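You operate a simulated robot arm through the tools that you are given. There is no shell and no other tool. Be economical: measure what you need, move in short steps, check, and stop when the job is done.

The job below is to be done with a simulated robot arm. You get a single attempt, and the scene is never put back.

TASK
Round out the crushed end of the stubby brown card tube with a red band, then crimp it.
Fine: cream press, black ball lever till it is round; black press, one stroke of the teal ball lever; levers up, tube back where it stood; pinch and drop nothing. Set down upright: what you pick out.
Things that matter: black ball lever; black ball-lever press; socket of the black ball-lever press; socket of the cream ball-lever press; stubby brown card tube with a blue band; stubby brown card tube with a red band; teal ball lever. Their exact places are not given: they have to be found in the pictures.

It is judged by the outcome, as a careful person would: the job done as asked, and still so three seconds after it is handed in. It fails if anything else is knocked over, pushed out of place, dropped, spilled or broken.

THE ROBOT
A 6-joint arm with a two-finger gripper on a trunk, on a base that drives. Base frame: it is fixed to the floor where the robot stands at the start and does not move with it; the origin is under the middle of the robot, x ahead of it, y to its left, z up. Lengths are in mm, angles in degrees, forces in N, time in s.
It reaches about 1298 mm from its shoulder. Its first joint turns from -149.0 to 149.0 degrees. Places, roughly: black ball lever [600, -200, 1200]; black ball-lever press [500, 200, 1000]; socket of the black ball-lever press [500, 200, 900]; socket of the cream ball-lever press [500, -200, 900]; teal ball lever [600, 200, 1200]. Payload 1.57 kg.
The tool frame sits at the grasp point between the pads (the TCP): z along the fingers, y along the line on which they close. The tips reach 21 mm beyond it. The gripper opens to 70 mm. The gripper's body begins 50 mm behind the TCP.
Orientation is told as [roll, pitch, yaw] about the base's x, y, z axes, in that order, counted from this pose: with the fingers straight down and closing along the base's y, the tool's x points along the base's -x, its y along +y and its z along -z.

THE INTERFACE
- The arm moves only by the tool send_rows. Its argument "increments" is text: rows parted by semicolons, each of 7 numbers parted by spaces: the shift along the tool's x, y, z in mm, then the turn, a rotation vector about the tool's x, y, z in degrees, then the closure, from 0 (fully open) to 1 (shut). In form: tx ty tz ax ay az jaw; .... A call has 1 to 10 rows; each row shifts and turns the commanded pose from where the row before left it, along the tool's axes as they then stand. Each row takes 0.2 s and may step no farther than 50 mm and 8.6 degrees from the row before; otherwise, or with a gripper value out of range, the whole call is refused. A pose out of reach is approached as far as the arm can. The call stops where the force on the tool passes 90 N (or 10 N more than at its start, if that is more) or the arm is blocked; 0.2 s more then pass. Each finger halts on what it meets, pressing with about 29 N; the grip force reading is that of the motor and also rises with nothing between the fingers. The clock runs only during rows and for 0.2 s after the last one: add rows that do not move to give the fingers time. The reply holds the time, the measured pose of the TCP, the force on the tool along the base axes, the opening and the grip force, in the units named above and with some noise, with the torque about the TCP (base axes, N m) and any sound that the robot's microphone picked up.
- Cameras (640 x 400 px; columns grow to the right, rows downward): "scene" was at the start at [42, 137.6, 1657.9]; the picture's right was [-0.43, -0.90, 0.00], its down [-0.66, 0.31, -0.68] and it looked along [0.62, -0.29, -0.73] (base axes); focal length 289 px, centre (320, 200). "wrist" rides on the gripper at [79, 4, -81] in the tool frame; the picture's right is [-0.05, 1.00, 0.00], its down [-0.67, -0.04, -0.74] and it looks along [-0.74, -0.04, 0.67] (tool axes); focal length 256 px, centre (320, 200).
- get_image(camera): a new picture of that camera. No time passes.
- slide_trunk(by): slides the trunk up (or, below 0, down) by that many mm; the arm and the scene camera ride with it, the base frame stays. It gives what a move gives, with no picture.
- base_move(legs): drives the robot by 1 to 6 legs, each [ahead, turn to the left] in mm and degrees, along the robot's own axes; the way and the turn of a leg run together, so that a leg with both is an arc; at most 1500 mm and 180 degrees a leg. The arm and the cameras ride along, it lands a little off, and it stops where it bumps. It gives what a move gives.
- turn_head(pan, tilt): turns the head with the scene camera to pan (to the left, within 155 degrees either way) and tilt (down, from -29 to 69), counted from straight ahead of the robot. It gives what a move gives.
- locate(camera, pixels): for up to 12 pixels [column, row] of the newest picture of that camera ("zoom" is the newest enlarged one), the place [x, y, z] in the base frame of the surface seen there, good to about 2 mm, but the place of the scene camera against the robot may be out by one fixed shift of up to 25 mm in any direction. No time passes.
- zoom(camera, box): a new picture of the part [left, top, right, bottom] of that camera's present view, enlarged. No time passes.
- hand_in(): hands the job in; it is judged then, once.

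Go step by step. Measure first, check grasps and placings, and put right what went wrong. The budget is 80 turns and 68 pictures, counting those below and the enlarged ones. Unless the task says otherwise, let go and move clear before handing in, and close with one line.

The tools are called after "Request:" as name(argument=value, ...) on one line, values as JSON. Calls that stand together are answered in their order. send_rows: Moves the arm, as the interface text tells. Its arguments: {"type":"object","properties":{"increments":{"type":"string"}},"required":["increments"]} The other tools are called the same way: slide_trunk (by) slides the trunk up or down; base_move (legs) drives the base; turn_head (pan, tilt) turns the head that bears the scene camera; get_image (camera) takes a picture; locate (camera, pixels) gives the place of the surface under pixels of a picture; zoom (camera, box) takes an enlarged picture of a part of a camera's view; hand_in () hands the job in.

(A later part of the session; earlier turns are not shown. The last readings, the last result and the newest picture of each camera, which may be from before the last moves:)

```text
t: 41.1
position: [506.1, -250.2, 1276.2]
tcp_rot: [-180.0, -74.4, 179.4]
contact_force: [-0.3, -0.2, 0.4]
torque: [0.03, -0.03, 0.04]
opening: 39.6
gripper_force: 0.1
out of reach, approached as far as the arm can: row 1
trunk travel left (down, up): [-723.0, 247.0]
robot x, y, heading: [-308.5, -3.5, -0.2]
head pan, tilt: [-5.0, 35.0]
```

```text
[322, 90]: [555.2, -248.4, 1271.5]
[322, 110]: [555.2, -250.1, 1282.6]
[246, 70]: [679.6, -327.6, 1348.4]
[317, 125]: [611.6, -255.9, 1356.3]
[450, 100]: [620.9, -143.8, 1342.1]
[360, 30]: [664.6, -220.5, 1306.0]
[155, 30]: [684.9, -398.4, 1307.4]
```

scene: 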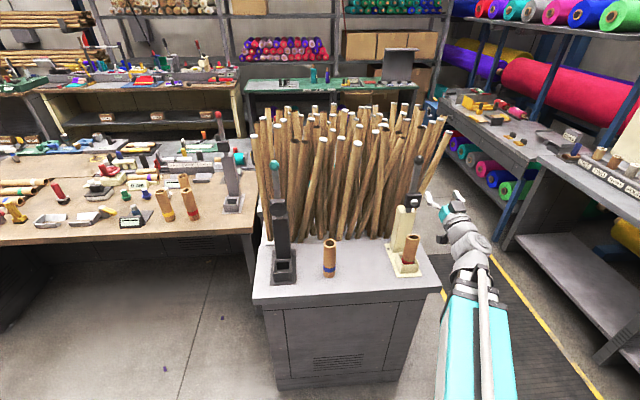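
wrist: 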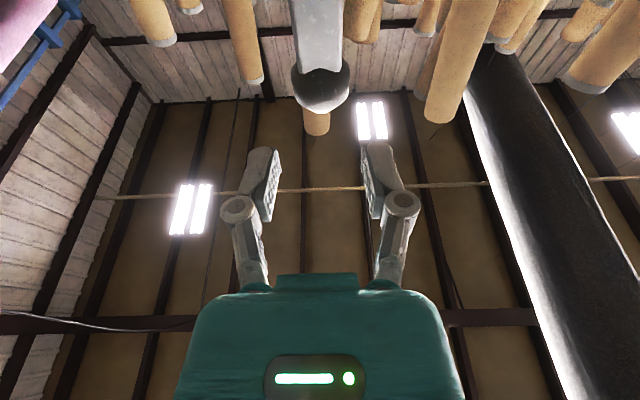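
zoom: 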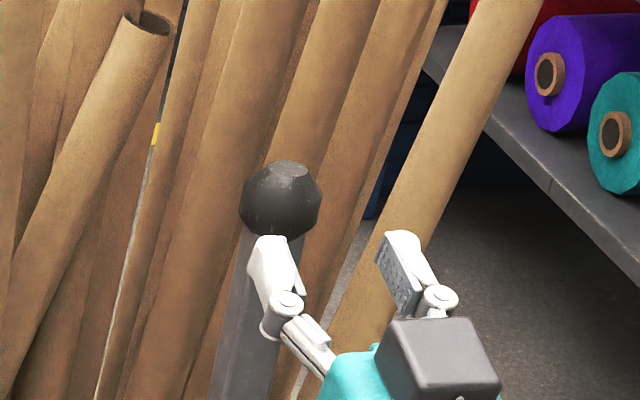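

The nearest cane is ~20 mm beyond the tips' reach. I advance 61 mm and close on the ball.

Request:
send_rows(increments="8 0 29.5 0 0 0 0.43; 8 0 29.5 0 0 0 0.43; 0 0 0 0 0 0 0.43; 0 0 0 0 0 0 0.7; 0 0 0 0 0 0 0.7; 0 0 0 0 0 0 0.7")

Request:
get_image(camera="wrist")

```text
t: 42.5
position: [565.9, -248.9, 1277.8]
tcp_rot: [179.8, -74.3, 179.5]
contact_force: [-1.8, -6.7, 2.9]
torque: [-0.01, 0.08, -0.13]
opening: 31.0
gripper_force: 31.7
trunk travel left (down, up): [-723.0, 247.0]
robot x, y, heading: [-312.0, -1.0, -0.4]
head pan, tilt: [-5.0, 35.0]
```

```text
32 pictures are left
```

wrist: 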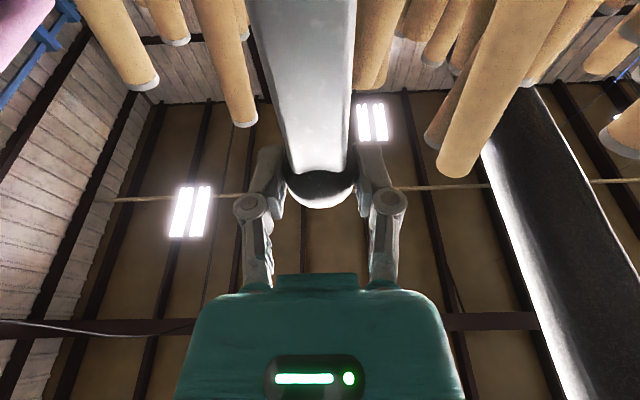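

The ball is gripped (31 mm). I start the stroke along the estimated arc (pivot about x 583, z 1035) for the first 24°, then check.

Request:
send_rows(increments="-4.6 -0.2 -29 0 1.25 0 0.7; -0.6 -0.2 -29.5 0 2.15 0 0.7; 4.2 -0.2 -29.1 0 3.2 0 0.7; 0 0 0 0 0 0 0.7")

Request:
get_image(camera="wrist")

Request:
get_image(camera="scene")

```text
t: 43.5
position: [480.0, -247.0, 1257.2]
tcp_rot: [180.0, -81.0, 179.3]
contact_force: [-4.5, -1.0, 2.0]
torque: [0.15, 0.29, 0.01]
opening: 31.2
gripper_force: 32.3
trunk travel left (down, up): [-723.0, 247.0]
robot x, y, heading: [-305.8, -1.2, -0.1]
head pan, tilt: [-5.0, 35.0]
```

```text
31 pictures are left
```

wrist: 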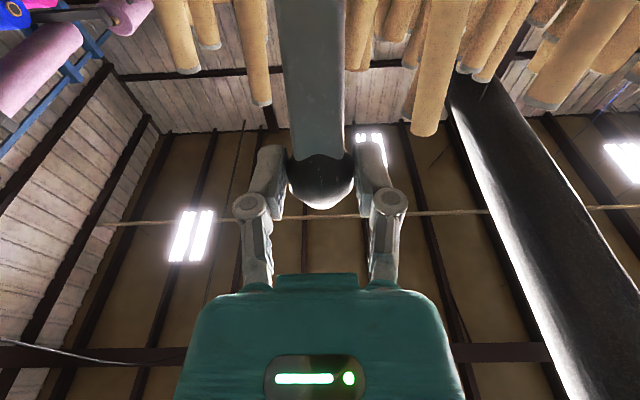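

```text
30 pictures are left
```

scene: 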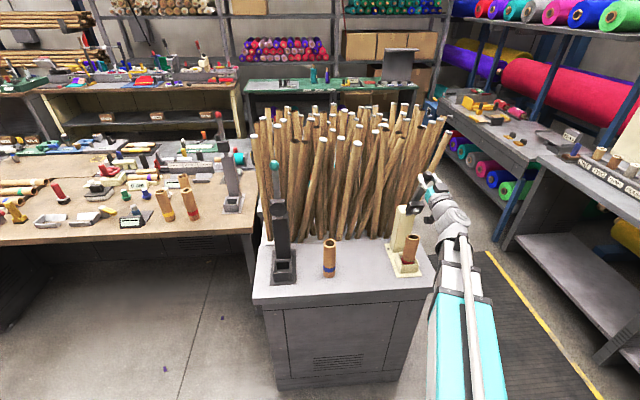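

The lever followed with only ~5 N. I locate the ball and bar to refine the arc.

Request:
locate(camera="wrist", pixels=[[320, 200], [320, 185], [310, 20], [314, 80], [318, 140], [292, 185], [350, 185]])

Request:
zoom(camera="scene", box=[380, 160, 460, 280])

```text
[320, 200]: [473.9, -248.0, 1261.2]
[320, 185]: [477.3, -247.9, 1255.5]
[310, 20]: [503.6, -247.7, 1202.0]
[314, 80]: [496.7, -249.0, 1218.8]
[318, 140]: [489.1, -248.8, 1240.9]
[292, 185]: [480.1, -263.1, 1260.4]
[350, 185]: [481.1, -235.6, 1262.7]
```

```text
3.33 times, centred on (420, 220) of scene
```

zoom: 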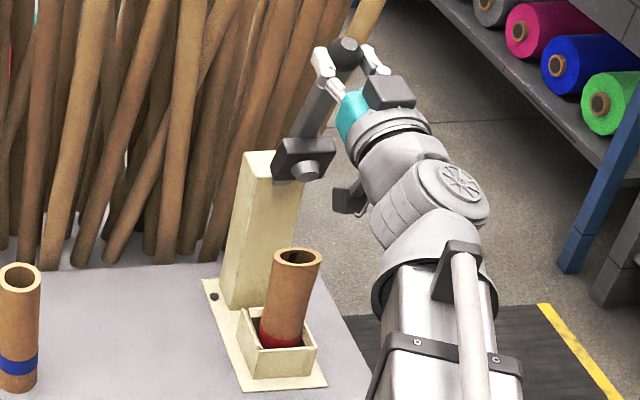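

No slip, so the arc estimate holds. I continue to about 49°.

Request:
send_rows(increments="9.3 -0.3 -27.8 0 4.2 0 0.7; 17.9 -0.3 -30.8 0 6.2 0 0.7; 28.3 -0.3 -27.8 0 8.5 0 0.7; 0 0 0 0 0 0 0.7")

Request:
get_image(camera="wrist")

```text
t: 44.5
position: [396.2, -247.5, 1195.6]
tcp_rot: [0.0, -80.2, -0.8]
contact_force: [0.4, -0.2, 0.0]
torque: [0.0, 0.0, 0.0]
opening: 21.0
gripper_force: 0.1
trunk travel left (down, up): [-723.0, 247.0]
robot x, y, heading: [-308.2, 0.2, 0.0]
head pan, tilt: [-5.0, 35.0]
```

```text
28 pictures are left
```

wrist: 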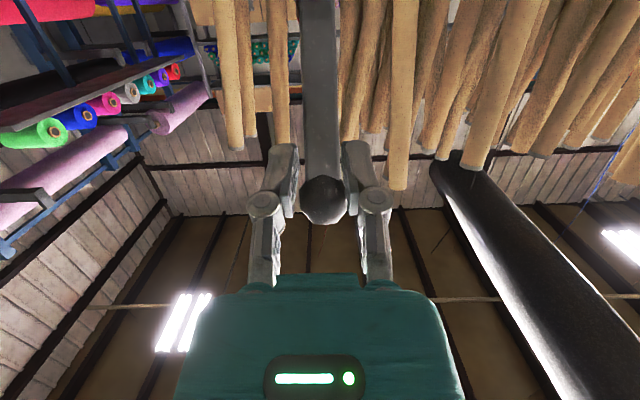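

The ball slipped out of the fingers (opening 21, no grip force). I locate it and the bar.

Request:
locate(camera="wrist", pixels=[[323, 198], [323, 215], [323, 182], [321, 20], [321, 90], [322, 150], [302, 195], [345, 195]])

Request:
zoom(camera="scene", box=[380, 160, 460, 280])

```text
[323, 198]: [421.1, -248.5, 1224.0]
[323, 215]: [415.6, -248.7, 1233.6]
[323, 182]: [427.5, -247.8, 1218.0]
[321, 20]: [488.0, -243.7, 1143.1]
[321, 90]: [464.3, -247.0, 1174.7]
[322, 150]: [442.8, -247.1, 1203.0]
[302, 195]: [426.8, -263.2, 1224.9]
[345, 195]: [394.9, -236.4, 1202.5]
```

```text
3.33 times, centred on (420, 220) of scene
```

zoom: 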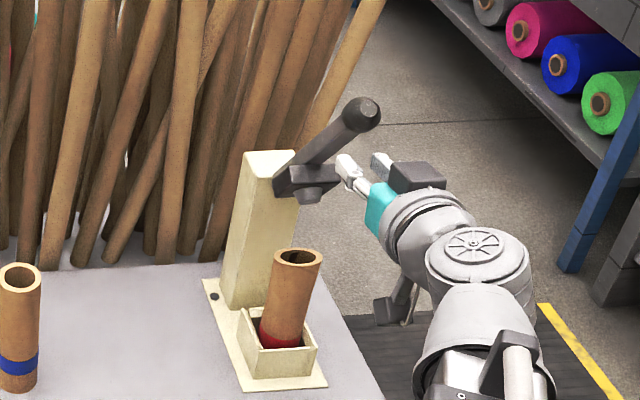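

The lever stayed at about 38°. I locate block, pin and ball in this newest enlargement to pin down the pivot.

Request:
locate(camera="zoom", pixels=[[360, 112], [310, 195], [300, 178], [335, 180], [325, 150], [345, 128], [265, 156], [290, 250], [322, 255], [296, 262]])

```text
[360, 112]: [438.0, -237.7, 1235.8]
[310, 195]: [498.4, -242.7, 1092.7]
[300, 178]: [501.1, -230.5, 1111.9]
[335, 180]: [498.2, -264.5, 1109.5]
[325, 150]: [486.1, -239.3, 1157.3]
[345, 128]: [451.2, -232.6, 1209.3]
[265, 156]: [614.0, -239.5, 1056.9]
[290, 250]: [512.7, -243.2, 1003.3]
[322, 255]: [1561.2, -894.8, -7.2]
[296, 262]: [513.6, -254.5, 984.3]
```

Fitting all the points, the lever pivots near (566,1062) with radius ~219, and the ball is now at (433,-249,1233.5). I had gripped it too near the finger edge. I reopen, re-aim at θ≈92° and grip deeper.

Request:
send_rows(increments="2.6 0 -14.8 0 0 0 0.3; 0 0 0 0 -6 0 0.3; 0 0 0 0 -5.8 0 0.3; 0 0 0 0 0 0 0.3")

Request:
get_image(camera="wrist")

Request:
locate(camera="wrist", pixels=[[321, 130], [321, 140], [321, 150], [321, 160], [321, 170], [321, 110]])

```text
t: 45.5
position: [382.4, -247.3, 1233.4]
tcp_rot: [179.9, -88.1, 179.5]
contact_force: [0.1, -0.3, 0.0]
torque: [-0.01, 0.02, 0.03]
opening: 48.8
gripper_force: 0.0
out of reach, approached as far as the arm can: row 2, 3
trunk travel left (down, up): [-723.0, 247.0]
robot x, y, heading: [-310.0, -1.8, -0.2]
head pan, tilt: [-5.0, 35.0]
```

```text
26 pictures are left
```

wrist: 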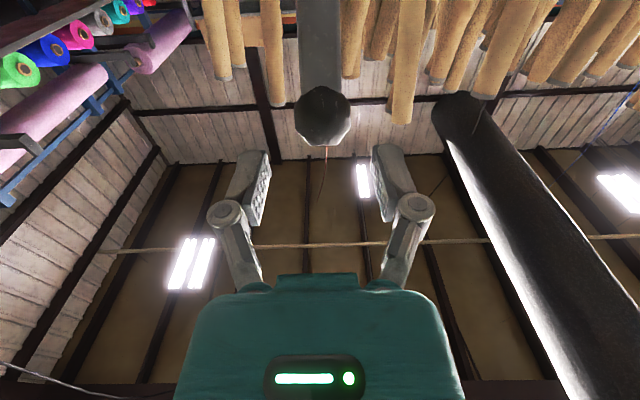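

```text
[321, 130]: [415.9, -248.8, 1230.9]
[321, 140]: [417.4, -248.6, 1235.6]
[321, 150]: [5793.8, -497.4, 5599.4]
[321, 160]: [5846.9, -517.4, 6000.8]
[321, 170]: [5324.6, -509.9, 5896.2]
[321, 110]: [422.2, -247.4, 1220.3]
```

Ball centre refined to (434,-248.5,1230.5). I go in deeper and close.

Request:
send_rows(increments="1 -0.3 27.5 0 0.9 0 0.3; 0.5 -0.3 27.5 0 0 0 0.3; 0 0 0 0 0 0 0.3; 0 0 0 0 0 0 0.8; 0 0 0 0 0 0 0.8; 0 0 0 0 0 0 0.8")

Request:
get_image(camera="wrist")

```text
t: 46.9
position: [436.6, -247.2, 1232.0]
tcp_rot: [-173.4, -88.8, 172.9]
contact_force: [-5.4, 22.9, -2.6]
torque: [0.07, 0.72, 0.08]
opening: 30.4
gripper_force: 32.3
trunk travel left (down, up): [-723.0, 247.0]
robot x, y, heading: [-302.9, -2.9, -0.3]
head pan, tilt: [-5.0, 35.0]
```

```text
25 pictures are left
```

wrist: 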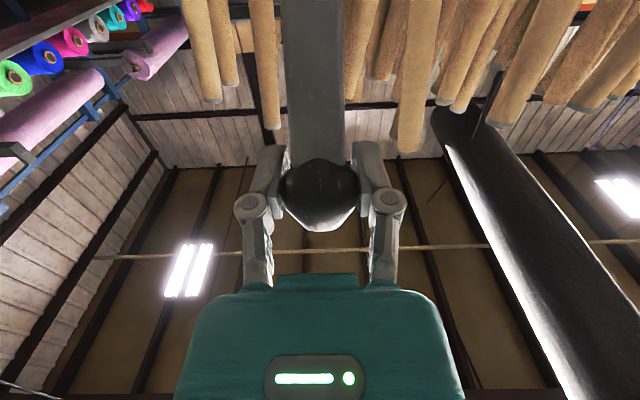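

Now the ball sits deeper in the pads. I continue the arc with the refined pivot.

Request:
send_rows(increments="15 0.7 -20.9 0 4.6 0 0.8; 23.9 -0.2 -18.3 0 7 0 0.8; 27.9 -0.2 -11.4 0 8 0 0.8; 0 0 0 0 0 0 0.8")

Request:
get_image(camera="wrist")

```text
t: 47.9
position: [379.8, -246.1, 1169.4]
tcp_rot: [-0.2, -71.5, -0.4]
contact_force: [-3.3, 24.9, 4.0]
torque: [0.05, -0.2, -0.14]
opening: 30.6
gripper_force: 32.5
trunk travel left (down, up): [-723.0, 247.0]
robot x, y, heading: [-308.6, 1.4, 0.0]
head pan, tilt: [-5.0, 35.0]
```

```text
24 pictures are left
```

wrist: 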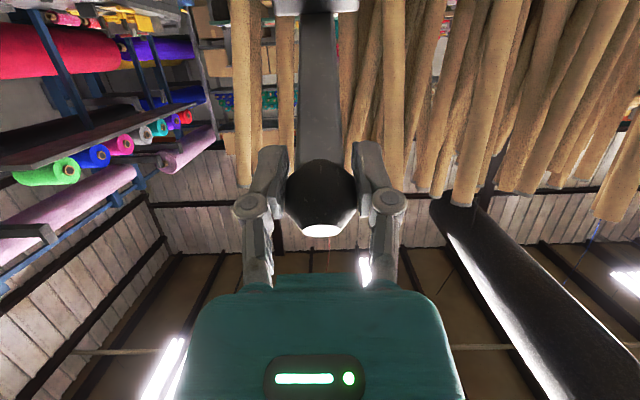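

The ball is held well. The data fit a pivot of (580,1037), R≈245. I continue to about 78°.

Request:
send_rows(increments="14.5 0.8 -5.7 0 3.2 0 0.8; 25.6 0 -2.3 0 7.7 0 0.8; 12.7 0 1.9 0 4.3 0 0.8; 12.5 0 2.8 0 4.5 0 0.8; 11.7 0 5.1 0 5 0 0.8; 11.2 0 6 0 5.3 0 0.8; 0 0 0 0 0 0 0.8")

Request:
get_image(camera="wrist")

```text
t: 49.5
position: [344.3, -246.2, 1088.5]
tcp_rot: [0.0, -41.3, -0.6]
contact_force: [-8.8, 17.9, -0.3]
torque: [-0.19, -0.36, -0.07]
opening: 28.8
gripper_force: 31.7
trunk travel left (down, up): [-723.0, 247.0]
robot x, y, heading: [-306.4, -2.1, -0.3]
head pan, tilt: [-5.0, 35.0]
```

```text
23 pictures are left
```

wrist: 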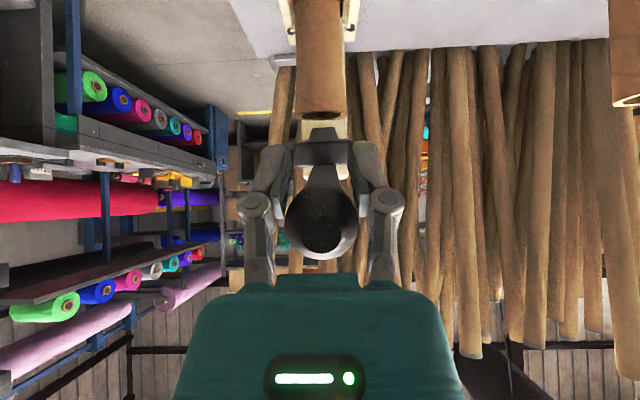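

The ball slid ~16 mm up in the pads; lever is at ~74°. For the pressing part I release, go above, shut the fingers and press down on ball/bar with the tips by trunk.

Request:
send_rows(increments="0 0 0 0 0 0 0.4; 0 0 0 0 0 0 0.35; 0 0 0 0 0 0 0.35")

Request:
slide_trunk(by=65)

Request:
send_rows(increments="0 0 0 0 0 0 1; 0 0 0 0 0 0 1; 0 0 0 0 0 0 1; 0 0 0 0 0 0 1")

Request:
get_image(camera="wrist")

```text
t: 50.3
position: [345.1, -248.1, 1088.1]
tcp_rot: [0.0, -41.2, -0.8]
contact_force: [-0.3, 0.4, -0.5]
torque: [0.03, -0.01, 0.0]
opening: 45.4
gripper_force: 0.1
trunk travel left (down, up): [-723.0, 247.0]
robot x, y, heading: [-308.8, 1.5, -0.3]
head pan, tilt: [-5.0, 35.0]
```

```text
t: 51.4
position: [344.8, -247.9, 1152.3]
tcp_rot: [0.0, -41.3, -0.7]
contact_force: [0.3, -0.4, -1.1]
torque: [-0.01, -0.03, 0.0]
opening: 45.6
gripper_force: 0.1
trunk travel left (down, up): [-788.0, 182.0]
robot x, y, heading: [-305.0, 1.1, -0.4]
head pan, tilt: [-5.0, 35.0]
```

```text
t: 52.4
position: [344.7, -246.6, 1151.9]
tcp_rot: [0.0, -41.2, -0.7]
contact_force: [-0.7, -0.1, -0.7]
torque: [0.02, -0.01, 0.01]
opening: 0.1
gripper_force: 28.8
trunk travel left (down, up): [-788.0, 182.0]
robot x, y, heading: [-308.7, 0.6, -0.2]
head pan, tilt: [-5.0, 35.0]
```

```text
22 pictures are left
```

wrist: 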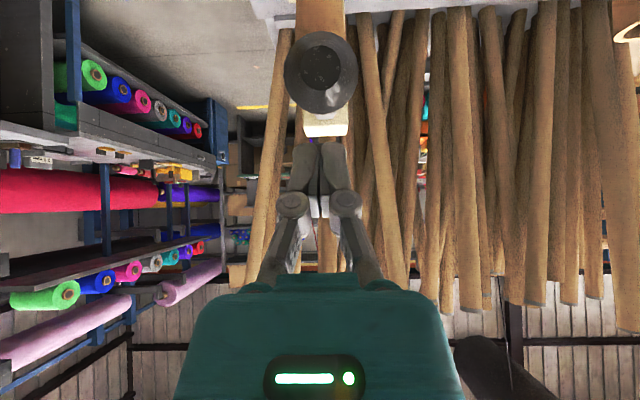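

Ball at (345,1103), fingers shut right above it. I press down with the trunk in steps.

Request:
slide_trunk(by=-40)

Request:
slide_trunk(by=-20)

Request:
get_image(camera="wrist")

```text
t: 53.2
position: [344.5, -249.1, 1112.2]
tcp_rot: [-0.1, -41.3, -0.7]
contact_force: [-1.0, -0.3, 0.4]
torque: [0.01, -0.02, 0.02]
opening: 0.0
gripper_force: 28.3
trunk travel left (down, up): [-748.0, 222.0]
robot x, y, heading: [-308.5, 0.5, -0.2]
head pan, tilt: [-5.0, 35.0]
```

```text
t: 53.9
position: [344.8, -248.0, 1092.4]
tcp_rot: [0.1, -41.4, -0.7]
contact_force: [0.5, 0.6, -0.7]
torque: [-0.03, 0.0, -0.01]
opening: 0.0
gripper_force: 28.3
trunk travel left (down, up): [-728.0, 242.0]
robot x, y, heading: [-303.4, 0.6, -0.2]
head pan, tilt: [-5.0, 35.0]
```

```text
21 pictures are left
```

wrist: 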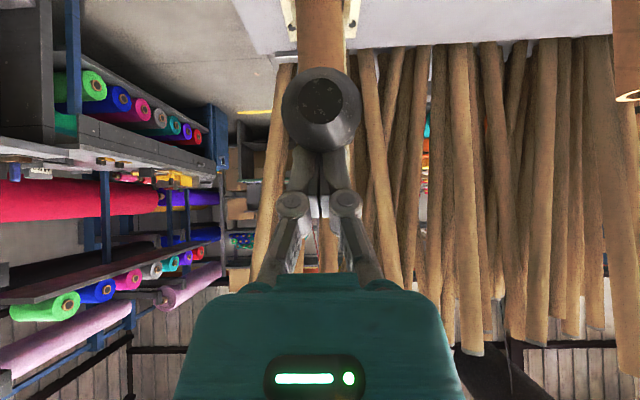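

The lever follows with little force (ball now at z≈1063). I keep pressing.

Request:
slide_trunk(by=-20)

Request:
slide_trunk(by=-15)

Request:
get_image(camera="scene")

```text
t: 54.5
position: [344.4, -247.6, 1072.4]
tcp_rot: [0.0, -41.3, -0.8]
contact_force: [-0.9, -0.1, 0.2]
torque: [0.01, -0.01, -0.01]
opening: 0.0
gripper_force: 28.8
trunk travel left (down, up): [-708.0, 262.0]
robot x, y, heading: [-308.1, -4.8, -0.2]
head pan, tilt: [-5.0, 35.0]
```

```text
t: 55.1
position: [344.0, -248.4, 1066.1]
tcp_rot: [-0.1, -43.0, -1.1]
contact_force: [-14.4, 2.4, 48.0]
torque: [0.08, -0.09, -0.13]
opening: 5.8
gripper_force: 28.6
trunk travel left (down, up): [-694.0, 276.0]
robot x, y, heading: [-307.0, 3.4, -0.2]
head pan, tilt: [-5.0, 35.0]
stopped: the force on the tool passed its limit at 96 N (the readings are from after the stop); the commanded pose is now the measured one
```

```text
20 pictures are left
```

scene: 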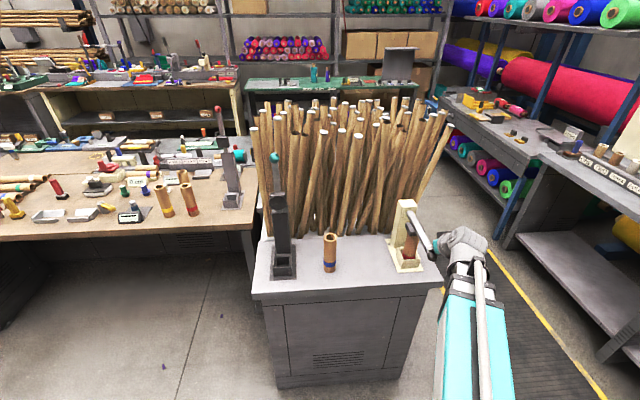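

The force peaked at 96 N and the lever is about horizontal. I look closely.

Request:
zoom(camera="scene", box=[376, 190, 472, 275])

Request:
get_image(camera="wrist")

```text
4.71 times, centred on (424, 232) of scene
```

zoom: 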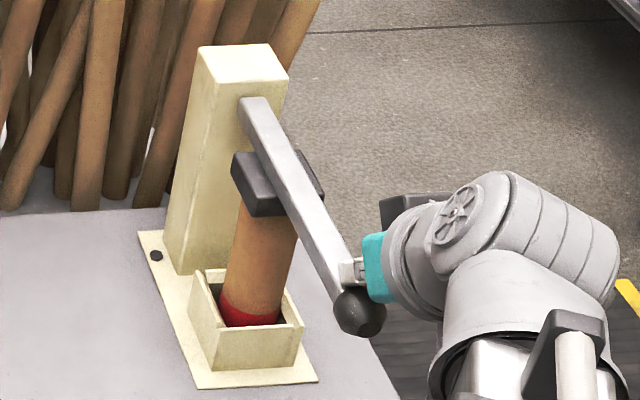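

```text
18 pictures are left
```

wrist: 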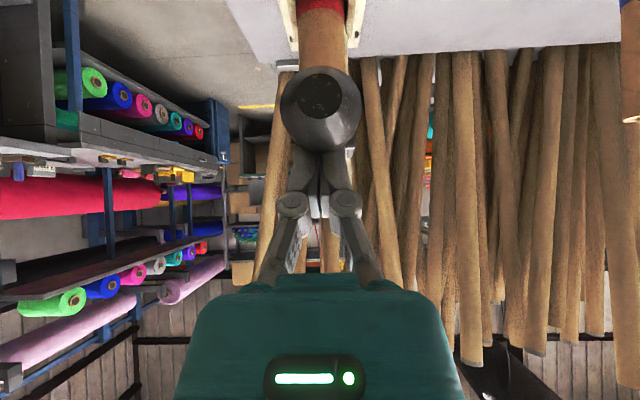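

The stroke bottomed with the block right down on the tube top. To raise the lever I'll hook shut fingers under the ball; first I clear upward and back off the base for room.

Request:
slide_trunk(by=40)

Request:
base_move(legs=[[-100, 0]])

Request:
send_rows(increments="0 0 0 0 -8 0 1; 0 0 0 0 -8 0 1; 0 0 0 0 -8 0 1; 0 0 0 0 -8 0 1; 0 0 0 0 -8 0 1; 0 0 0 0 -7 0 1; 0 0 0 0 0 0 1")

```text
t: 56.0
position: [349.2, -249.9, 1101.7]
tcp_rot: [-0.2, -42.5, -0.9]
contact_force: [-0.4, -0.1, 0.8]
torque: [-0.02, -0.01, -0.03]
opening: 0.1
gripper_force: 28.9
trunk travel left (down, up): [-734.0, 236.0]
robot x, y, heading: [-309.4, 0.1, -0.2]
head pan, tilt: [-5.0, 35.0]
```

```text
t: 57.2
position: [247.4, -248.8, 1100.4]
tcp_rot: [-0.1, -42.5, -1.0]
contact_force: [0.8, 0.7, 0.3]
torque: [-0.01, 0.03, 0.02]
opening: 0.0
gripper_force: 28.4
trunk travel left (down, up): [-734.0, 236.0]
robot x, y, heading: [-407.3, 2.9, -0.1]
head pan, tilt: [-5.0, 35.0]
```

```text
t: 58.8
position: [248.6, -250.5, 1236.9]
tcp_rot: [-7.4, -89.4, 6.3]
contact_force: [0.7, 1.0, -0.7]
torque: [0.02, 0.0, 0.0]
opening: 0.1
gripper_force: 28.3
out of reach, approached as far as the arm can: row 1, 2, 3, 4, 5, 6
trunk travel left (down, up): [-734.0, 236.0]
robot x, y, heading: [-405.1, -1.4, -0.3]
head pan, tilt: [-5.0, 35.0]
```

Fingers are level at z 1237, in front of the lever. I lower below ball height and look at it.

Request:
slide_trunk(by=-237)

Request:
get_image(camera="wrist")

Request:
locate(camera="wrist", pixels=[[320, 90], [320, 105], [320, 120], [320, 135], [320, 150], [320, 60]])

```text
t: 61.3
position: [249.2, -250.5, 1000.7]
tcp_rot: [-5.0, -89.3, 4.0]
contact_force: [0.4, -0.2, 0.4]
torque: [0.04, -0.01, -0.04]
opening: 0.0
gripper_force: 28.4
trunk travel left (down, up): [-497.0, 473.0]
robot x, y, heading: [-407.0, 2.3, -0.3]
head pan, tilt: [-5.0, 35.0]
```

```text
17 pictures are left
```

wrist: 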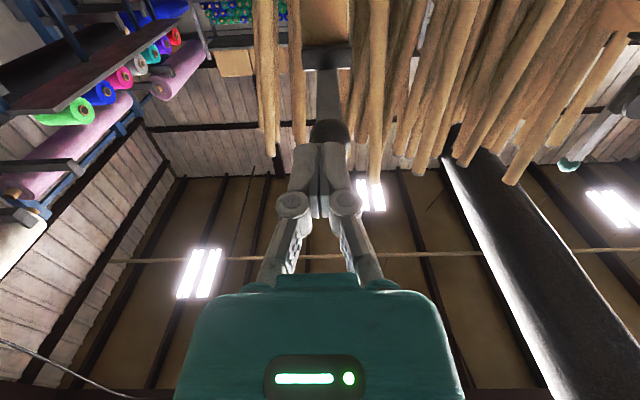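

```text
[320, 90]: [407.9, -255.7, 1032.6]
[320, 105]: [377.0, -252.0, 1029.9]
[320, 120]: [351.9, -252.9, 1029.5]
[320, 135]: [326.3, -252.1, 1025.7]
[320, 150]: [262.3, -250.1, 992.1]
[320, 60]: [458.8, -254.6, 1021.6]
```

The lever is still down (bar underside at z≈1030). I slide the shut fingers under it and lift by trunk.

Request:
send_rows(increments="0 1.2 34.3 0 0 0 1; 0 1.2 34.3 0 0 0 1; 0 1.2 34.3 0 0 0 1; 0 0 0 0 0 0 1")

Request:
slide_trunk(by=50)

Request:
slide_trunk(by=60)

Request:
get_image(camera="wrist")

```text
t: 62.3
position: [354.5, -247.4, 999.7]
tcp_rot: [-5.1, -89.3, 4.1]
contact_force: [0.1, 1.1, -0.2]
torque: [0.0, 0.01, -0.01]
opening: 0.2
gripper_force: 28.8
trunk travel left (down, up): [-497.0, 473.0]
robot x, y, heading: [-408.1, -2.9, -0.1]
head pan, tilt: [-5.0, 35.0]
```

```text
t: 63.2
position: [352.7, -246.5, 1050.0]
tcp_rot: [-3.3, -89.4, 2.3]
contact_force: [-0.1, 0.4, 0.1]
torque: [-0.01, 0.0, 0.02]
opening: 0.0
gripper_force: 28.2
trunk travel left (down, up): [-547.0, 423.0]
robot x, y, heading: [-408.1, 0.9, -0.2]
head pan, tilt: [-5.0, 35.0]
```

```text
t: 64.2
position: [354.1, -247.8, 1109.2]
tcp_rot: [-3.3, -89.3, 2.4]
contact_force: [-0.7, 0.1, -0.5]
torque: [-0.02, 0.02, 0.01]
opening: 0.0
gripper_force: 28.6
trunk travel left (down, up): [-607.0, 363.0]
robot x, y, heading: [-408.5, -0.7, -0.4]
head pan, tilt: [-5.0, 35.0]
```

```text
16 pictures are left
```

wrist: 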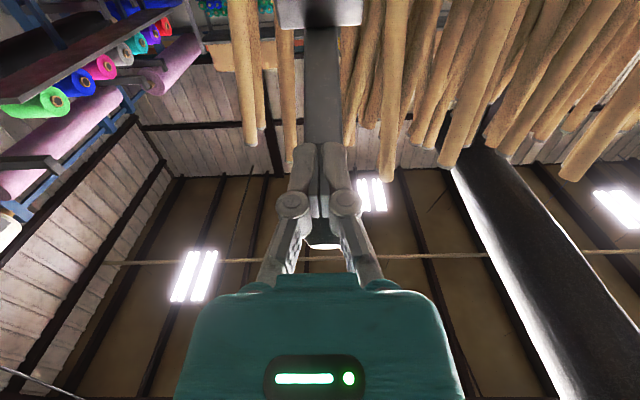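

The lever rises on the fingers. I advance 60 mm, lift further, then push forward.

Request:
send_rows(increments="0 0.5 20 0 0 0 1; 0 0.5 20 0 0 0 1; 0 0.5 20 0 0 0 1; 0 0 0 0 0 0 1")

Request:
slide_trunk(by=78)

Request:
send_rows(increments="0 0.3 25 0 0 0 1; 0 0.3 25 0 0 0 1; 0 0.3 25 0 0 0 1; 0 0.3 20 0 0 0 1; 0 0 0 0 0 0 1")

Request:
get_image(camera="wrist")

```text
t: 65.2
position: [415.4, -248.3, 1109.0]
tcp_rot: [-4.9, -89.4, 3.8]
contact_force: [0.1, 0.0, -2.4]
torque: [-0.03, 0.04, 0.02]
opening: 0.0
gripper_force: 28.6
trunk travel left (down, up): [-607.0, 363.0]
robot x, y, heading: [-408.0, -1.2, -0.3]
head pan, tilt: [-5.0, 35.0]
```

```text
t: 66.4
position: [415.3, -248.5, 1189.1]
tcp_rot: [-3.9, -89.4, 2.9]
contact_force: [-0.1, 0.1, 0.3]
torque: [0.02, 0.04, 0.0]
opening: 0.0
gripper_force: 28.5
trunk travel left (down, up): [-685.0, 285.0]
robot x, y, heading: [-407.2, -3.7, -0.3]
head pan, tilt: [-5.0, 35.0]
```

```text
t: 67.6
position: [511.1, -246.1, 1189.3]
tcp_rot: [-6.4, -89.4, 5.5]
contact_force: [0.9, -0.1, 0.0]
torque: [-0.04, -0.02, 0.0]
opening: 0.0
gripper_force: 28.7
out of reach, approached as far as the arm can: row 3
trunk travel left (down, up): [-685.0, 285.0]
robot x, y, heading: [-406.1, 0.0, -0.3]
head pan, tilt: [-5.0, 35.0]
```

```text
15 pictures are left
```

wrist: 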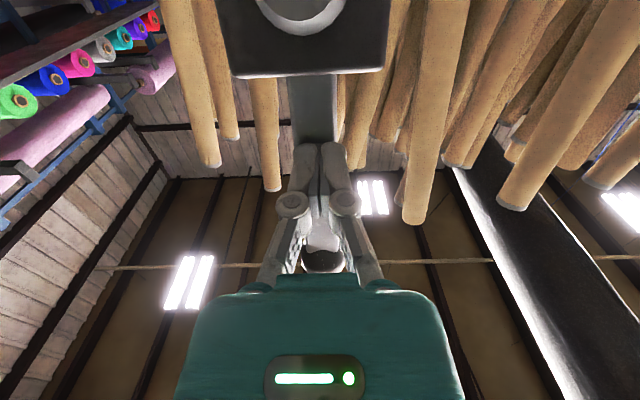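

The lever is near upright. I push forward in small steps until it meets its stop.

Request:
send_rows(increments="0 0.1 8 0 0 0 1; 0 0.1 8 0 0 0 1; 0 0.1 6 0 0 0 1; 0 0 0 0 0 0 1")

Request:
send_rows(increments="0 0 4 0 0 0 1; 0 0 4 0 0 0 1; 0 0 0 0 0 0 1")

Request:
get_image(camera="scene")

```text
t: 68.6
position: [530.5, -248.8, 1188.5]
tcp_rot: [-7.1, -89.5, 6.2]
contact_force: [-3.2, -0.4, 1.0]
torque: [0.01, -0.07, 0.0]
opening: 6.1
gripper_force: 28.4
trunk travel left (down, up): [-685.0, 285.0]
robot x, y, heading: [-406.1, -0.7, -0.2]
head pan, tilt: [-5.0, 35.0]
```

```text
t: 69.4
position: [538.1, -248.7, 1187.7]
tcp_rot: [-6.8, -89.4, 5.8]
contact_force: [-1.8, 2.6, 1.8]
torque: [-0.03, -0.01, 0.08]
opening: 6.1
gripper_force: 28.0
trunk travel left (down, up): [-685.0, 285.0]
robot x, y, heading: [-408.0, 2.7, -0.3]
head pan, tilt: [-5.0, 35.0]
```

```text
14 pictures are left
```

scene: 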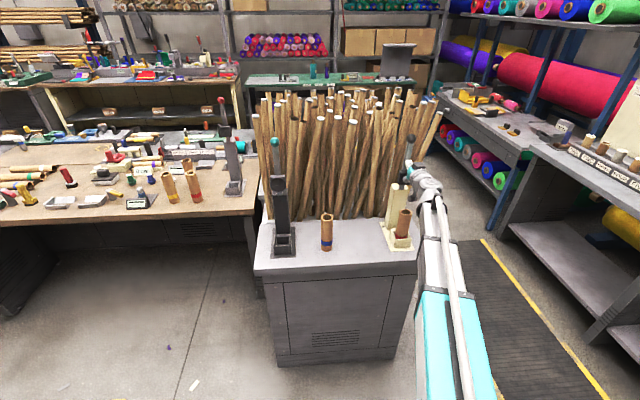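

I check lever uprightness and the tube's rim.

Request:
zoom(camera="scene", box=[376, 125, 440, 255])

Request:
locate(camera="scene", pixels=[[411, 138], [274, 142], [405, 166], [278, 185], [404, 178]])

```text
3.08 times, centred on (408, 190) of scene
```

zoom: 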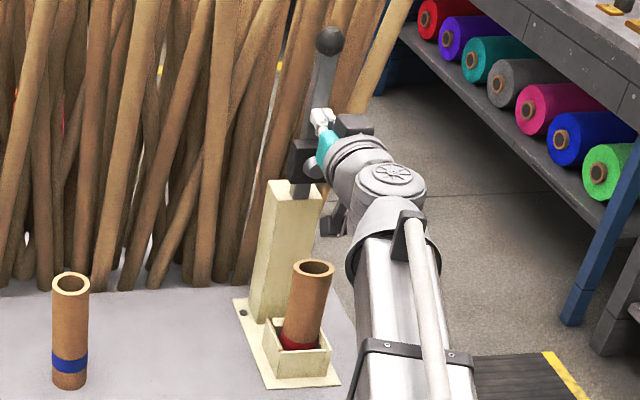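

```text
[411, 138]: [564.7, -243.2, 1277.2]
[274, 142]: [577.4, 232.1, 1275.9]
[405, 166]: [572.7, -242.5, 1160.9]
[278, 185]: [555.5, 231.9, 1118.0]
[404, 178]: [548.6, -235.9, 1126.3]
```

Ball is ~6–8 mm short of upright compared with the teal one. I push a bit more and take a close view of the rim.

Request:
send_rows(increments="0 0 3 0 0 0 1; 0 0 3 0 0 0 1; 0 0 0 0 0 0 1")

Request:
zoom(camera="scene", box=[384, 200, 424, 225])

Request:
locate(camera="zoom", pixels=[[250, 185], [430, 185], [340, 150], [340, 230]])

```text
t: 70.2
position: [542.0, -249.3, 1190.0]
tcp_rot: [-12.3, -89.5, 11.2]
contact_force: [-23.6, 4.1, -11.9]
torque: [-0.04, 0.13, 0.15]
opening: 6.0
gripper_force: 28.2
trunk travel left (down, up): [-685.0, 285.0]
robot x, y, heading: [-411.9, 2.8, -0.2]
head pan, tilt: [-5.0, 35.0]
```

```text
16.00 times, centred on (404, 212) of scene
```

zoom: 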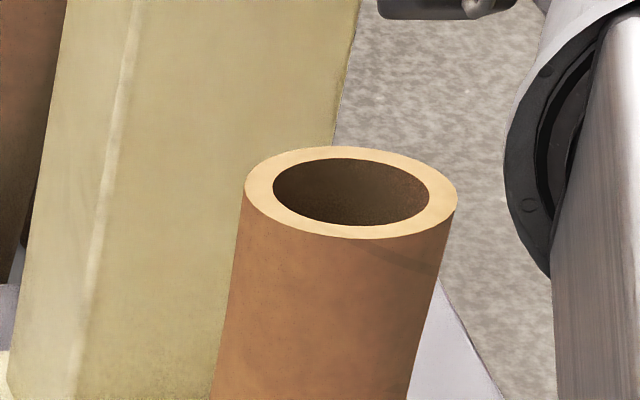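

```text
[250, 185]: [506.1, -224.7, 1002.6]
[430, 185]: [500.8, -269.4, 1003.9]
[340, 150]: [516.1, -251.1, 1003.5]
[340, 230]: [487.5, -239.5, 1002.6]
```

The lever is at its upper stop (-24 N), but the rim still measures about 53 × 36 mm – improved, not yet round. Another stroke is needed: I back off, rise to ball height and grip it.

Request:
send_rows(increments="0 0 -30 0 0 0 1; 0 0 -30 0 0 0 0.43; 0 0 0 0 0 0 0.43; 0 0 0 0 0 0 0.43")

Request:
slide_trunk(by=91)

Request:
get_image(camera="wrist")

Request:
locate(camera="wrist", pixels=[[322, 80], [322, 100], [322, 115], [322, 130], [300, 105], [344, 105]])

```text
t: 71.2
position: [486.6, -249.0, 1188.6]
tcp_rot: [-6.2, -89.5, 5.2]
contact_force: [-0.9, 0.2, 0.8]
torque: [0.0, -0.02, 0.01]
opening: 40.0
gripper_force: 0.1
trunk travel left (down, up): [-685.0, 285.0]
robot x, y, heading: [-408.3, 2.0, -0.5]
head pan, tilt: [-5.0, 35.0]
```

```text
t: 72.4
position: [486.3, -247.6, 1279.8]
tcp_rot: [-6.1, -89.4, 5.1]
contact_force: [0.0, 0.5, -0.7]
torque: [-0.02, 0.0, 0.02]
opening: 40.1
gripper_force: 0.0
trunk travel left (down, up): [-776.0, 194.0]
robot x, y, heading: [-407.7, 0.5, -0.0]
head pan, tilt: [-5.0, 35.0]
```

```text
11 pictures are left
```

wrist: 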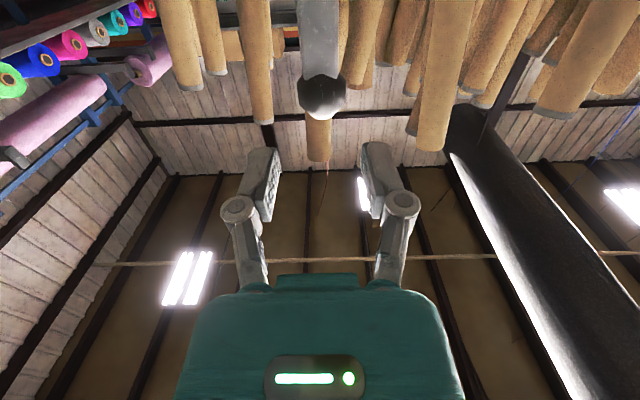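

```text
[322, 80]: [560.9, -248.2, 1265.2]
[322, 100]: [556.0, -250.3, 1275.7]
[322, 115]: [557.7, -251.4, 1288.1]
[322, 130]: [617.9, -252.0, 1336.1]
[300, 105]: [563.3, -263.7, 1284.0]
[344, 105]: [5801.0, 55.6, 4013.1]
```

Ball confirmed at (570,-249.5,1281). I advance, grip, and pull along the arc to about 38°.

Request:
send_rows(increments="0 0 43 0 0 0 0.43; 0 0 43 0 0 0 0.43; 0 0 0 0 0 0 0.43; 0 0 0 0 0 0 0.8; 0 0 0 0 0 0 0.8; 0 0 0 0 0 0 0.8")

Request:
send_rows(increments="3.4 -0.4 -29.5 0 1 0 0.8; 7.5 -0.4 -29 0 2.2 0 0.8; 12.1 -0.4 -27.3 0 3.2 0 0.8; 16.7 -0.4 -24.9 0 4.2 0 0.8; 21.2 -0.4 -21.1 0 5.4 0 0.8; 0 0 0 0 0 0 0.8")

```text
t: 73.8
position: [569.9, -248.6, 1279.3]
tcp_rot: [1.2, -89.2, -2.3]
contact_force: [-1.8, -12.3, 4.3]
torque: [-0.07, 0.04, -0.21]
opening: 30.3
gripper_force: 32.0
trunk travel left (down, up): [-776.0, 194.0]
robot x, y, heading: [-406.4, 0.1, 0.0]
head pan, tilt: [-5.0, 35.0]
```

```text
t: 75.2
position: [433.0, -247.4, 1228.1]
tcp_rot: [-0.3, -73.4, -0.6]
contact_force: [-4.3, 17.5, 4.2]
torque: [0.08, -0.12, -0.07]
opening: 30.9
gripper_force: 31.9
trunk travel left (down, up): [-776.0, 194.0]
robot x, y, heading: [-408.7, 0.2, -0.5]
head pan, tilt: [-5.0, 35.0]
```

The ball stayed gripped through 38°. I continue to ~66°, then release, rise and shut the fingers above it.

Request:
send_rows(increments="25.5 0 -15.6 0 6.5 0 0.8; 28 0 -9.6 0 7.5 0 0.8; 14.8 0 -1.1 0 4.5 0 0.8; 15 0 0.1 0 4.7 0 0.8; 14.6 0 3 0 5.4 0 0.8; 14.4 0 4.5 0 6.1 0 0.8; 0 0 0 0 0 0 0.8")

Request:
send_rows(increments="0 0 0 0 0 0 0.4; 0 0 0 0 0 0 0.35; 0 0 0 0 0 0 0.35")

Request:
slide_trunk(by=65)

Request:
send_rows(increments="0 0 0 0 0 0 1; 0 0 0 0 0 0 1; 0 0 0 0 0 0 1; 0 0 0 0 0 0 1")

```text
t: 76.8
position: [360.9, -247.5, 1134.5]
tcp_rot: [-0.1, -38.6, -1.1]
contact_force: [0.3, 0.3, 0.2]
torque: [0.01, 0.02, -0.02]
opening: 13.9
gripper_force: 0.1
trunk travel left (down, up): [-776.0, 194.0]
robot x, y, heading: [-406.7, 0.4, -0.6]
head pan, tilt: [-5.0, 35.0]
```

```text
t: 77.6
position: [359.8, -247.3, 1135.7]
tcp_rot: [0.0, -38.7, -1.1]
contact_force: [1.2, 0.4, 0.3]
torque: [0.01, -0.01, -0.01]
opening: 45.4
gripper_force: 0.1
trunk travel left (down, up): [-776.0, 194.0]
robot x, y, heading: [-407.4, 2.3, -0.2]
head pan, tilt: [-5.0, 35.0]
```

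```text
t: 78.7
position: [361.0, -248.4, 1199.8]
tcp_rot: [-0.1, -38.7, -1.1]
contact_force: [-0.5, -0.3, 0.0]
torque: [0.0, -0.01, 0.04]
opening: 45.5
gripper_force: 0.1
trunk travel left (down, up): [-841.0, 129.0]
robot x, y, heading: [-409.9, 1.1, -0.2]
head pan, tilt: [-5.0, 35.0]
```

```text
t: 79.7
position: [360.5, -249.0, 1200.2]
tcp_rot: [0.0, -38.7, -1.0]
contact_force: [-0.7, 0.0, 0.1]
torque: [0.02, 0.0, 0.01]
opening: 0.0
gripper_force: 28.9
trunk travel left (down, up): [-841.0, 129.0]
robot x, y, heading: [-411.1, 1.8, -0.4]
head pan, tilt: [-5.0, 35.0]
```

The ball slipped near the end again, so I check where it is before pressing.

Request:
get_image(camera="wrist")

Request:
locate(camera="wrist", pixels=[[321, 80], [321, 100], [321, 120], [321, 140], [321, 160]])

```text
10 pictures are left
```

wrist: 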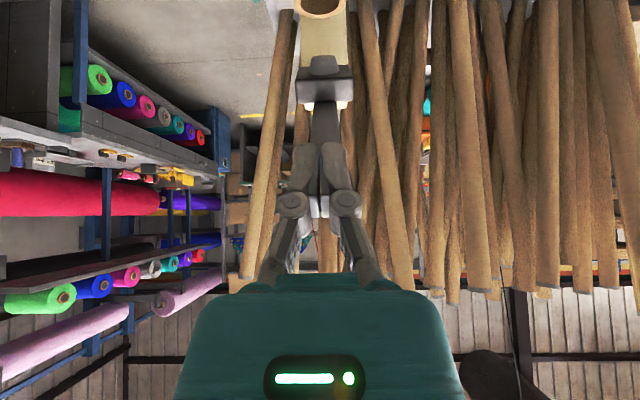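

```text
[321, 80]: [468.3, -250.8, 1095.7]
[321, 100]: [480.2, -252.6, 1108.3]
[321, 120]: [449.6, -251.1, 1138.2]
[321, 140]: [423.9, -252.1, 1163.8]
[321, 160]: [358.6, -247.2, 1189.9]
```

The lever is at about 47°, ball ≈(401,1204), ahead of the tips. I go over it and press down in stages, shifting back as it descends.

Request:
slide_trunk(by=45)

Request:
send_rows(increments="-29 0.5 23 0 0 0 1; 0 0 0 0 0 0 1")

Request:
slide_trunk(by=-75)

Request:
send_rows(increments="15.6 -0.3 -12.5 0 0 0 1; 0 0 0 0 0 0 1")

Request:
slide_trunk(by=-50)

Request:
send_rows(increments="19.5 -0.3 -15.6 0 0 0 1; 0 0 0 0 0 0 1")

Request:
slide_trunk(by=-40)

Request:
slide_trunk(by=-40)

```text
t: 80.5
position: [361.1, -248.7, 1246.2]
tcp_rot: [-0.1, -38.7, -1.0]
contact_force: [0.3, -0.2, -0.1]
torque: [-0.03, -0.02, -0.02]
opening: 0.0
gripper_force: 28.4
trunk travel left (down, up): [-886.0, 84.0]
robot x, y, heading: [-408.4, -1.3, -0.2]
head pan, tilt: [-5.0, 35.0]
```

```text
t: 81.1
position: [398.7, -247.8, 1245.2]
tcp_rot: [-0.1, -38.6, -1.0]
contact_force: [-0.8, 0.6, 0.3]
torque: [0.0, -0.02, 0.05]
opening: 0.0
gripper_force: 28.6
trunk travel left (down, up): [-886.0, 84.0]
robot x, y, heading: [-412.0, 3.2, -0.2]
head pan, tilt: [-5.0, 35.0]
```

```text
t: 82.3
position: [397.7, -247.0, 1170.1]
tcp_rot: [-0.1, -38.5, -1.0]
contact_force: [0.1, 0.0, 0.9]
torque: [0.04, -0.01, -0.02]
opening: 0.0
gripper_force: 28.5
trunk travel left (down, up): [-811.0, 159.0]
robot x, y, heading: [-408.3, 2.0, -0.3]
head pan, tilt: [-5.0, 35.0]
```

```text
t: 82.9
position: [377.8, -246.1, 1170.8]
tcp_rot: [-0.1, -38.6, -0.9]
contact_force: [-0.8, -0.2, -0.3]
torque: [-0.04, 0.02, 0.01]
opening: 0.0
gripper_force: 28.2
trunk travel left (down, up): [-811.0, 159.0]
robot x, y, heading: [-409.9, 3.9, -0.2]
head pan, tilt: [-5.0, 35.0]
```

```text
t: 83.8
position: [377.7, -246.4, 1120.3]
tcp_rot: [-0.2, -38.7, -1.0]
contact_force: [-0.1, 0.4, 0.1]
torque: [0.0, 0.02, 0.03]
opening: 0.0
gripper_force: 28.7
trunk travel left (down, up): [-761.0, 209.0]
robot x, y, heading: [-406.9, 2.6, -0.2]
head pan, tilt: [-5.0, 35.0]
```

```text
t: 84.4
position: [351.4, -244.8, 1119.9]
tcp_rot: [-0.1, -38.6, -1.0]
contact_force: [-0.1, -0.1, 0.5]
torque: [0.02, 0.02, -0.01]
opening: 0.2
gripper_force: 28.6
trunk travel left (down, up): [-761.0, 209.0]
robot x, y, heading: [-410.5, 1.6, -0.2]
head pan, tilt: [-5.0, 35.0]
```

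```text
t: 85.2
position: [352.6, -244.5, 1080.4]
tcp_rot: [-0.1, -38.5, -0.9]
contact_force: [1.0, 0.4, 1.3]
torque: [0.0, 0.01, -0.04]
opening: 0.0
gripper_force: 28.5
trunk travel left (down, up): [-721.0, 249.0]
robot x, y, heading: [-411.4, 1.0, -0.5]
head pan, tilt: [-5.0, 35.0]
```

```text
t: 85.8
position: [350.9, -245.2, 1066.8]
tcp_rot: [-0.4, -40.8, -1.3]
contact_force: [-17.2, 4.4, 59.3]
torque: [0.12, -0.11, -0.22]
opening: 6.0
gripper_force: 28.3
trunk travel left (down, up): [-697.0, 273.0]
robot x, y, heading: [-407.9, -1.8, -0.1]
head pan, tilt: [-5.0, 35.0]
stopped: the force on the tool passed its limit at 124 N (the readings are from after the stop); the commanded pose is now the measured one
```

Second stroke bottomed (124 N peak). I clear, come under the lever again and lift it.

Request:
slide_trunk(by=40)

Request:
send_rows(increments="25.3 -0.5 -21.7 0 0 0 1; 25.3 -0.5 -21.7 0 0 0 1; 25.3 -0.5 -21.7 0 0 0 1; 0 0 0 0 -8.2 0 1; 0 0 0 0 -8.2 0 1; 0 0 0 0 -8.2 0 1; 0 0 0 0 -8.2 0 1; 0 0 0 0 -8.2 0 1; 0 0 0 0 -7.6 0 1; 0 0 0 0 0 0 1")

```text
t: 86.6
position: [357.3, -246.9, 1099.7]
tcp_rot: [-0.3, -40.2, -1.1]
contact_force: [-0.3, -0.1, 0.5]
torque: [-0.03, 0.02, -0.01]
opening: 0.1
gripper_force: 28.0
trunk travel left (down, up): [-737.0, 233.0]
robot x, y, heading: [-410.8, 1.3, -0.1]
head pan, tilt: [-5.0, 35.0]
```

```text
t: 88.8
position: [257.9, -246.9, 1238.1]
tcp_rot: [-10.0, -88.5, 8.7]
contact_force: [-0.4, -0.4, 0.1]
torque: [0.01, -0.05, 0.01]
opening: 0.1
gripper_force: 29.3
out of reach, approached as far as the arm can: row 4, 5, 6, 7, 8, 9
trunk travel left (down, up): [-737.0, 233.0]
robot x, y, heading: [-409.5, 0.8, -0.6]
head pan, tilt: [-5.0, 35.0]
```

Request:
slide_trunk(by=-238)

Request:
send_rows(increments="0 0.3 32 0 0 0 1; 0 0.3 32 0 0 0 1; 0 0.3 32 0 0 0 1; 0 0 0 0 0 0 1")

Request:
slide_trunk(by=110)

Request:
send_rows(increments="0 0.3 20 0 0 0 1; 0 0.3 20 0 0 0 1; 0 0.3 20 0 0 0 1; 0 0 0 0 0 0 1")

Request:
slide_trunk(by=78)

Request:
zoom(camera="scene", box=[376, 185, 440, 225])

```text
t: 91.3
position: [258.3, -245.1, 999.4]
tcp_rot: [-9.7, -88.6, 8.4]
contact_force: [-0.7, 0.8, 0.8]
torque: [-0.01, 0.03, 0.04]
opening: 0.0
gripper_force: 28.8
trunk travel left (down, up): [-499.0, 471.0]
robot x, y, heading: [-407.7, -0.9, -0.4]
head pan, tilt: [-5.0, 35.0]
```

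```text
t: 92.3
position: [354.2, -246.1, 999.3]
tcp_rot: [-9.6, -88.5, 8.1]
contact_force: [-0.9, 0.3, -0.5]
torque: [-0.02, -0.02, -0.01]
opening: 0.0
gripper_force: 29.0
trunk travel left (down, up): [-499.0, 471.0]
robot x, y, heading: [-409.3, 4.2, -0.4]
head pan, tilt: [-5.0, 35.0]
```

```text
t: 93.7
position: [355.3, -245.6, 1108.2]
tcp_rot: [-8.9, -88.5, 7.5]
contact_force: [-0.3, 0.8, -0.3]
torque: [0.0, 0.01, 0.01]
opening: 0.0
gripper_force: 28.6
trunk travel left (down, up): [-609.0, 361.0]
robot x, y, heading: [-408.9, 0.6, -0.4]
head pan, tilt: [-5.0, 35.0]
```

```text
t: 94.7
position: [414.7, -247.0, 1108.9]
tcp_rot: [-8.0, -88.4, 6.6]
contact_force: [-0.7, -0.7, -1.5]
torque: [0.03, 0.03, 0.02]
opening: 5.8
gripper_force: 28.9
trunk travel left (down, up): [-609.0, 361.0]
robot x, y, heading: [-406.7, 1.0, -0.4]
head pan, tilt: [-5.0, 35.0]
```

```text
t: 95.9
position: [414.8, -245.1, 1188.1]
tcp_rot: [-8.0, -88.4, 6.7]
contact_force: [0.0, 0.0, -0.5]
torque: [0.06, 0.0, -0.02]
opening: 0.0
gripper_force: 28.3
trunk travel left (down, up): [-687.0, 283.0]
robot x, y, heading: [-406.6, -0.3, -0.4]
head pan, tilt: [-5.0, 35.0]
```

```text
10.00 times, centred on (408, 205) of scene
```

zoom: 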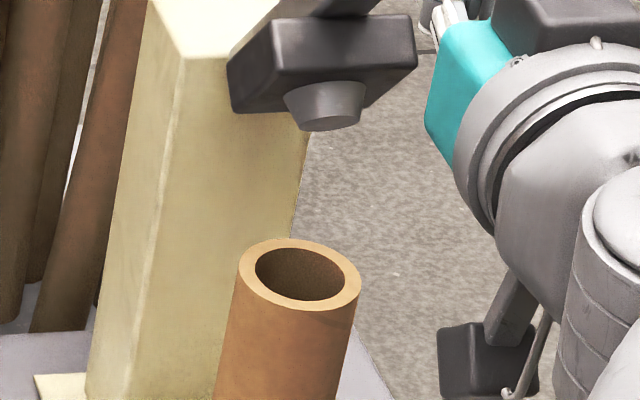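

The rim now shows 124 × 73 px, ratio 0.59 – what a circle gives at this view angle. I verify by measuring and finish raising the lever.

Request:
locate(camera="zoom", pixels=[[243, 268], [355, 280], [296, 243], [300, 305], [262, 248], [335, 300]])

Request:
send_rows(increments="0 0.3 25 0 0 0 1; 0 0.3 25 0 0 0 1; 0 0.3 25 0 0 0 1; 0 0.3 20 0 0 0 1; 0 0 8 0 0 0 1; 0 0 8 0 0 0 1; 0 0 8 0 0 0 1; 0 0 4 0 0 0 1; 0 0 0 0 0 0 1")

```text
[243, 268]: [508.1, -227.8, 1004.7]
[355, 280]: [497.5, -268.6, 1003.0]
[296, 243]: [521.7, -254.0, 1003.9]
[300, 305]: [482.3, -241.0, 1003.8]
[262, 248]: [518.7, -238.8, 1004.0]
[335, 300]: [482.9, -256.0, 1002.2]
```

```text
t: 97.9
position: [537.0, -248.3, 1187.2]
tcp_rot: [-9.5, -88.5, 8.1]
contact_force: [-4.2, 1.9, 0.1]
torque: [-0.02, -0.02, 0.05]
opening: 0.2
gripper_force: 28.2
out of reach, approached as far as the arm can: row 5
trunk travel left (down, up): [-687.0, 283.0]
robot x, y, heading: [-406.3, -1.3, -0.5]
head pan, tilt: [-5.0, 35.0]
```

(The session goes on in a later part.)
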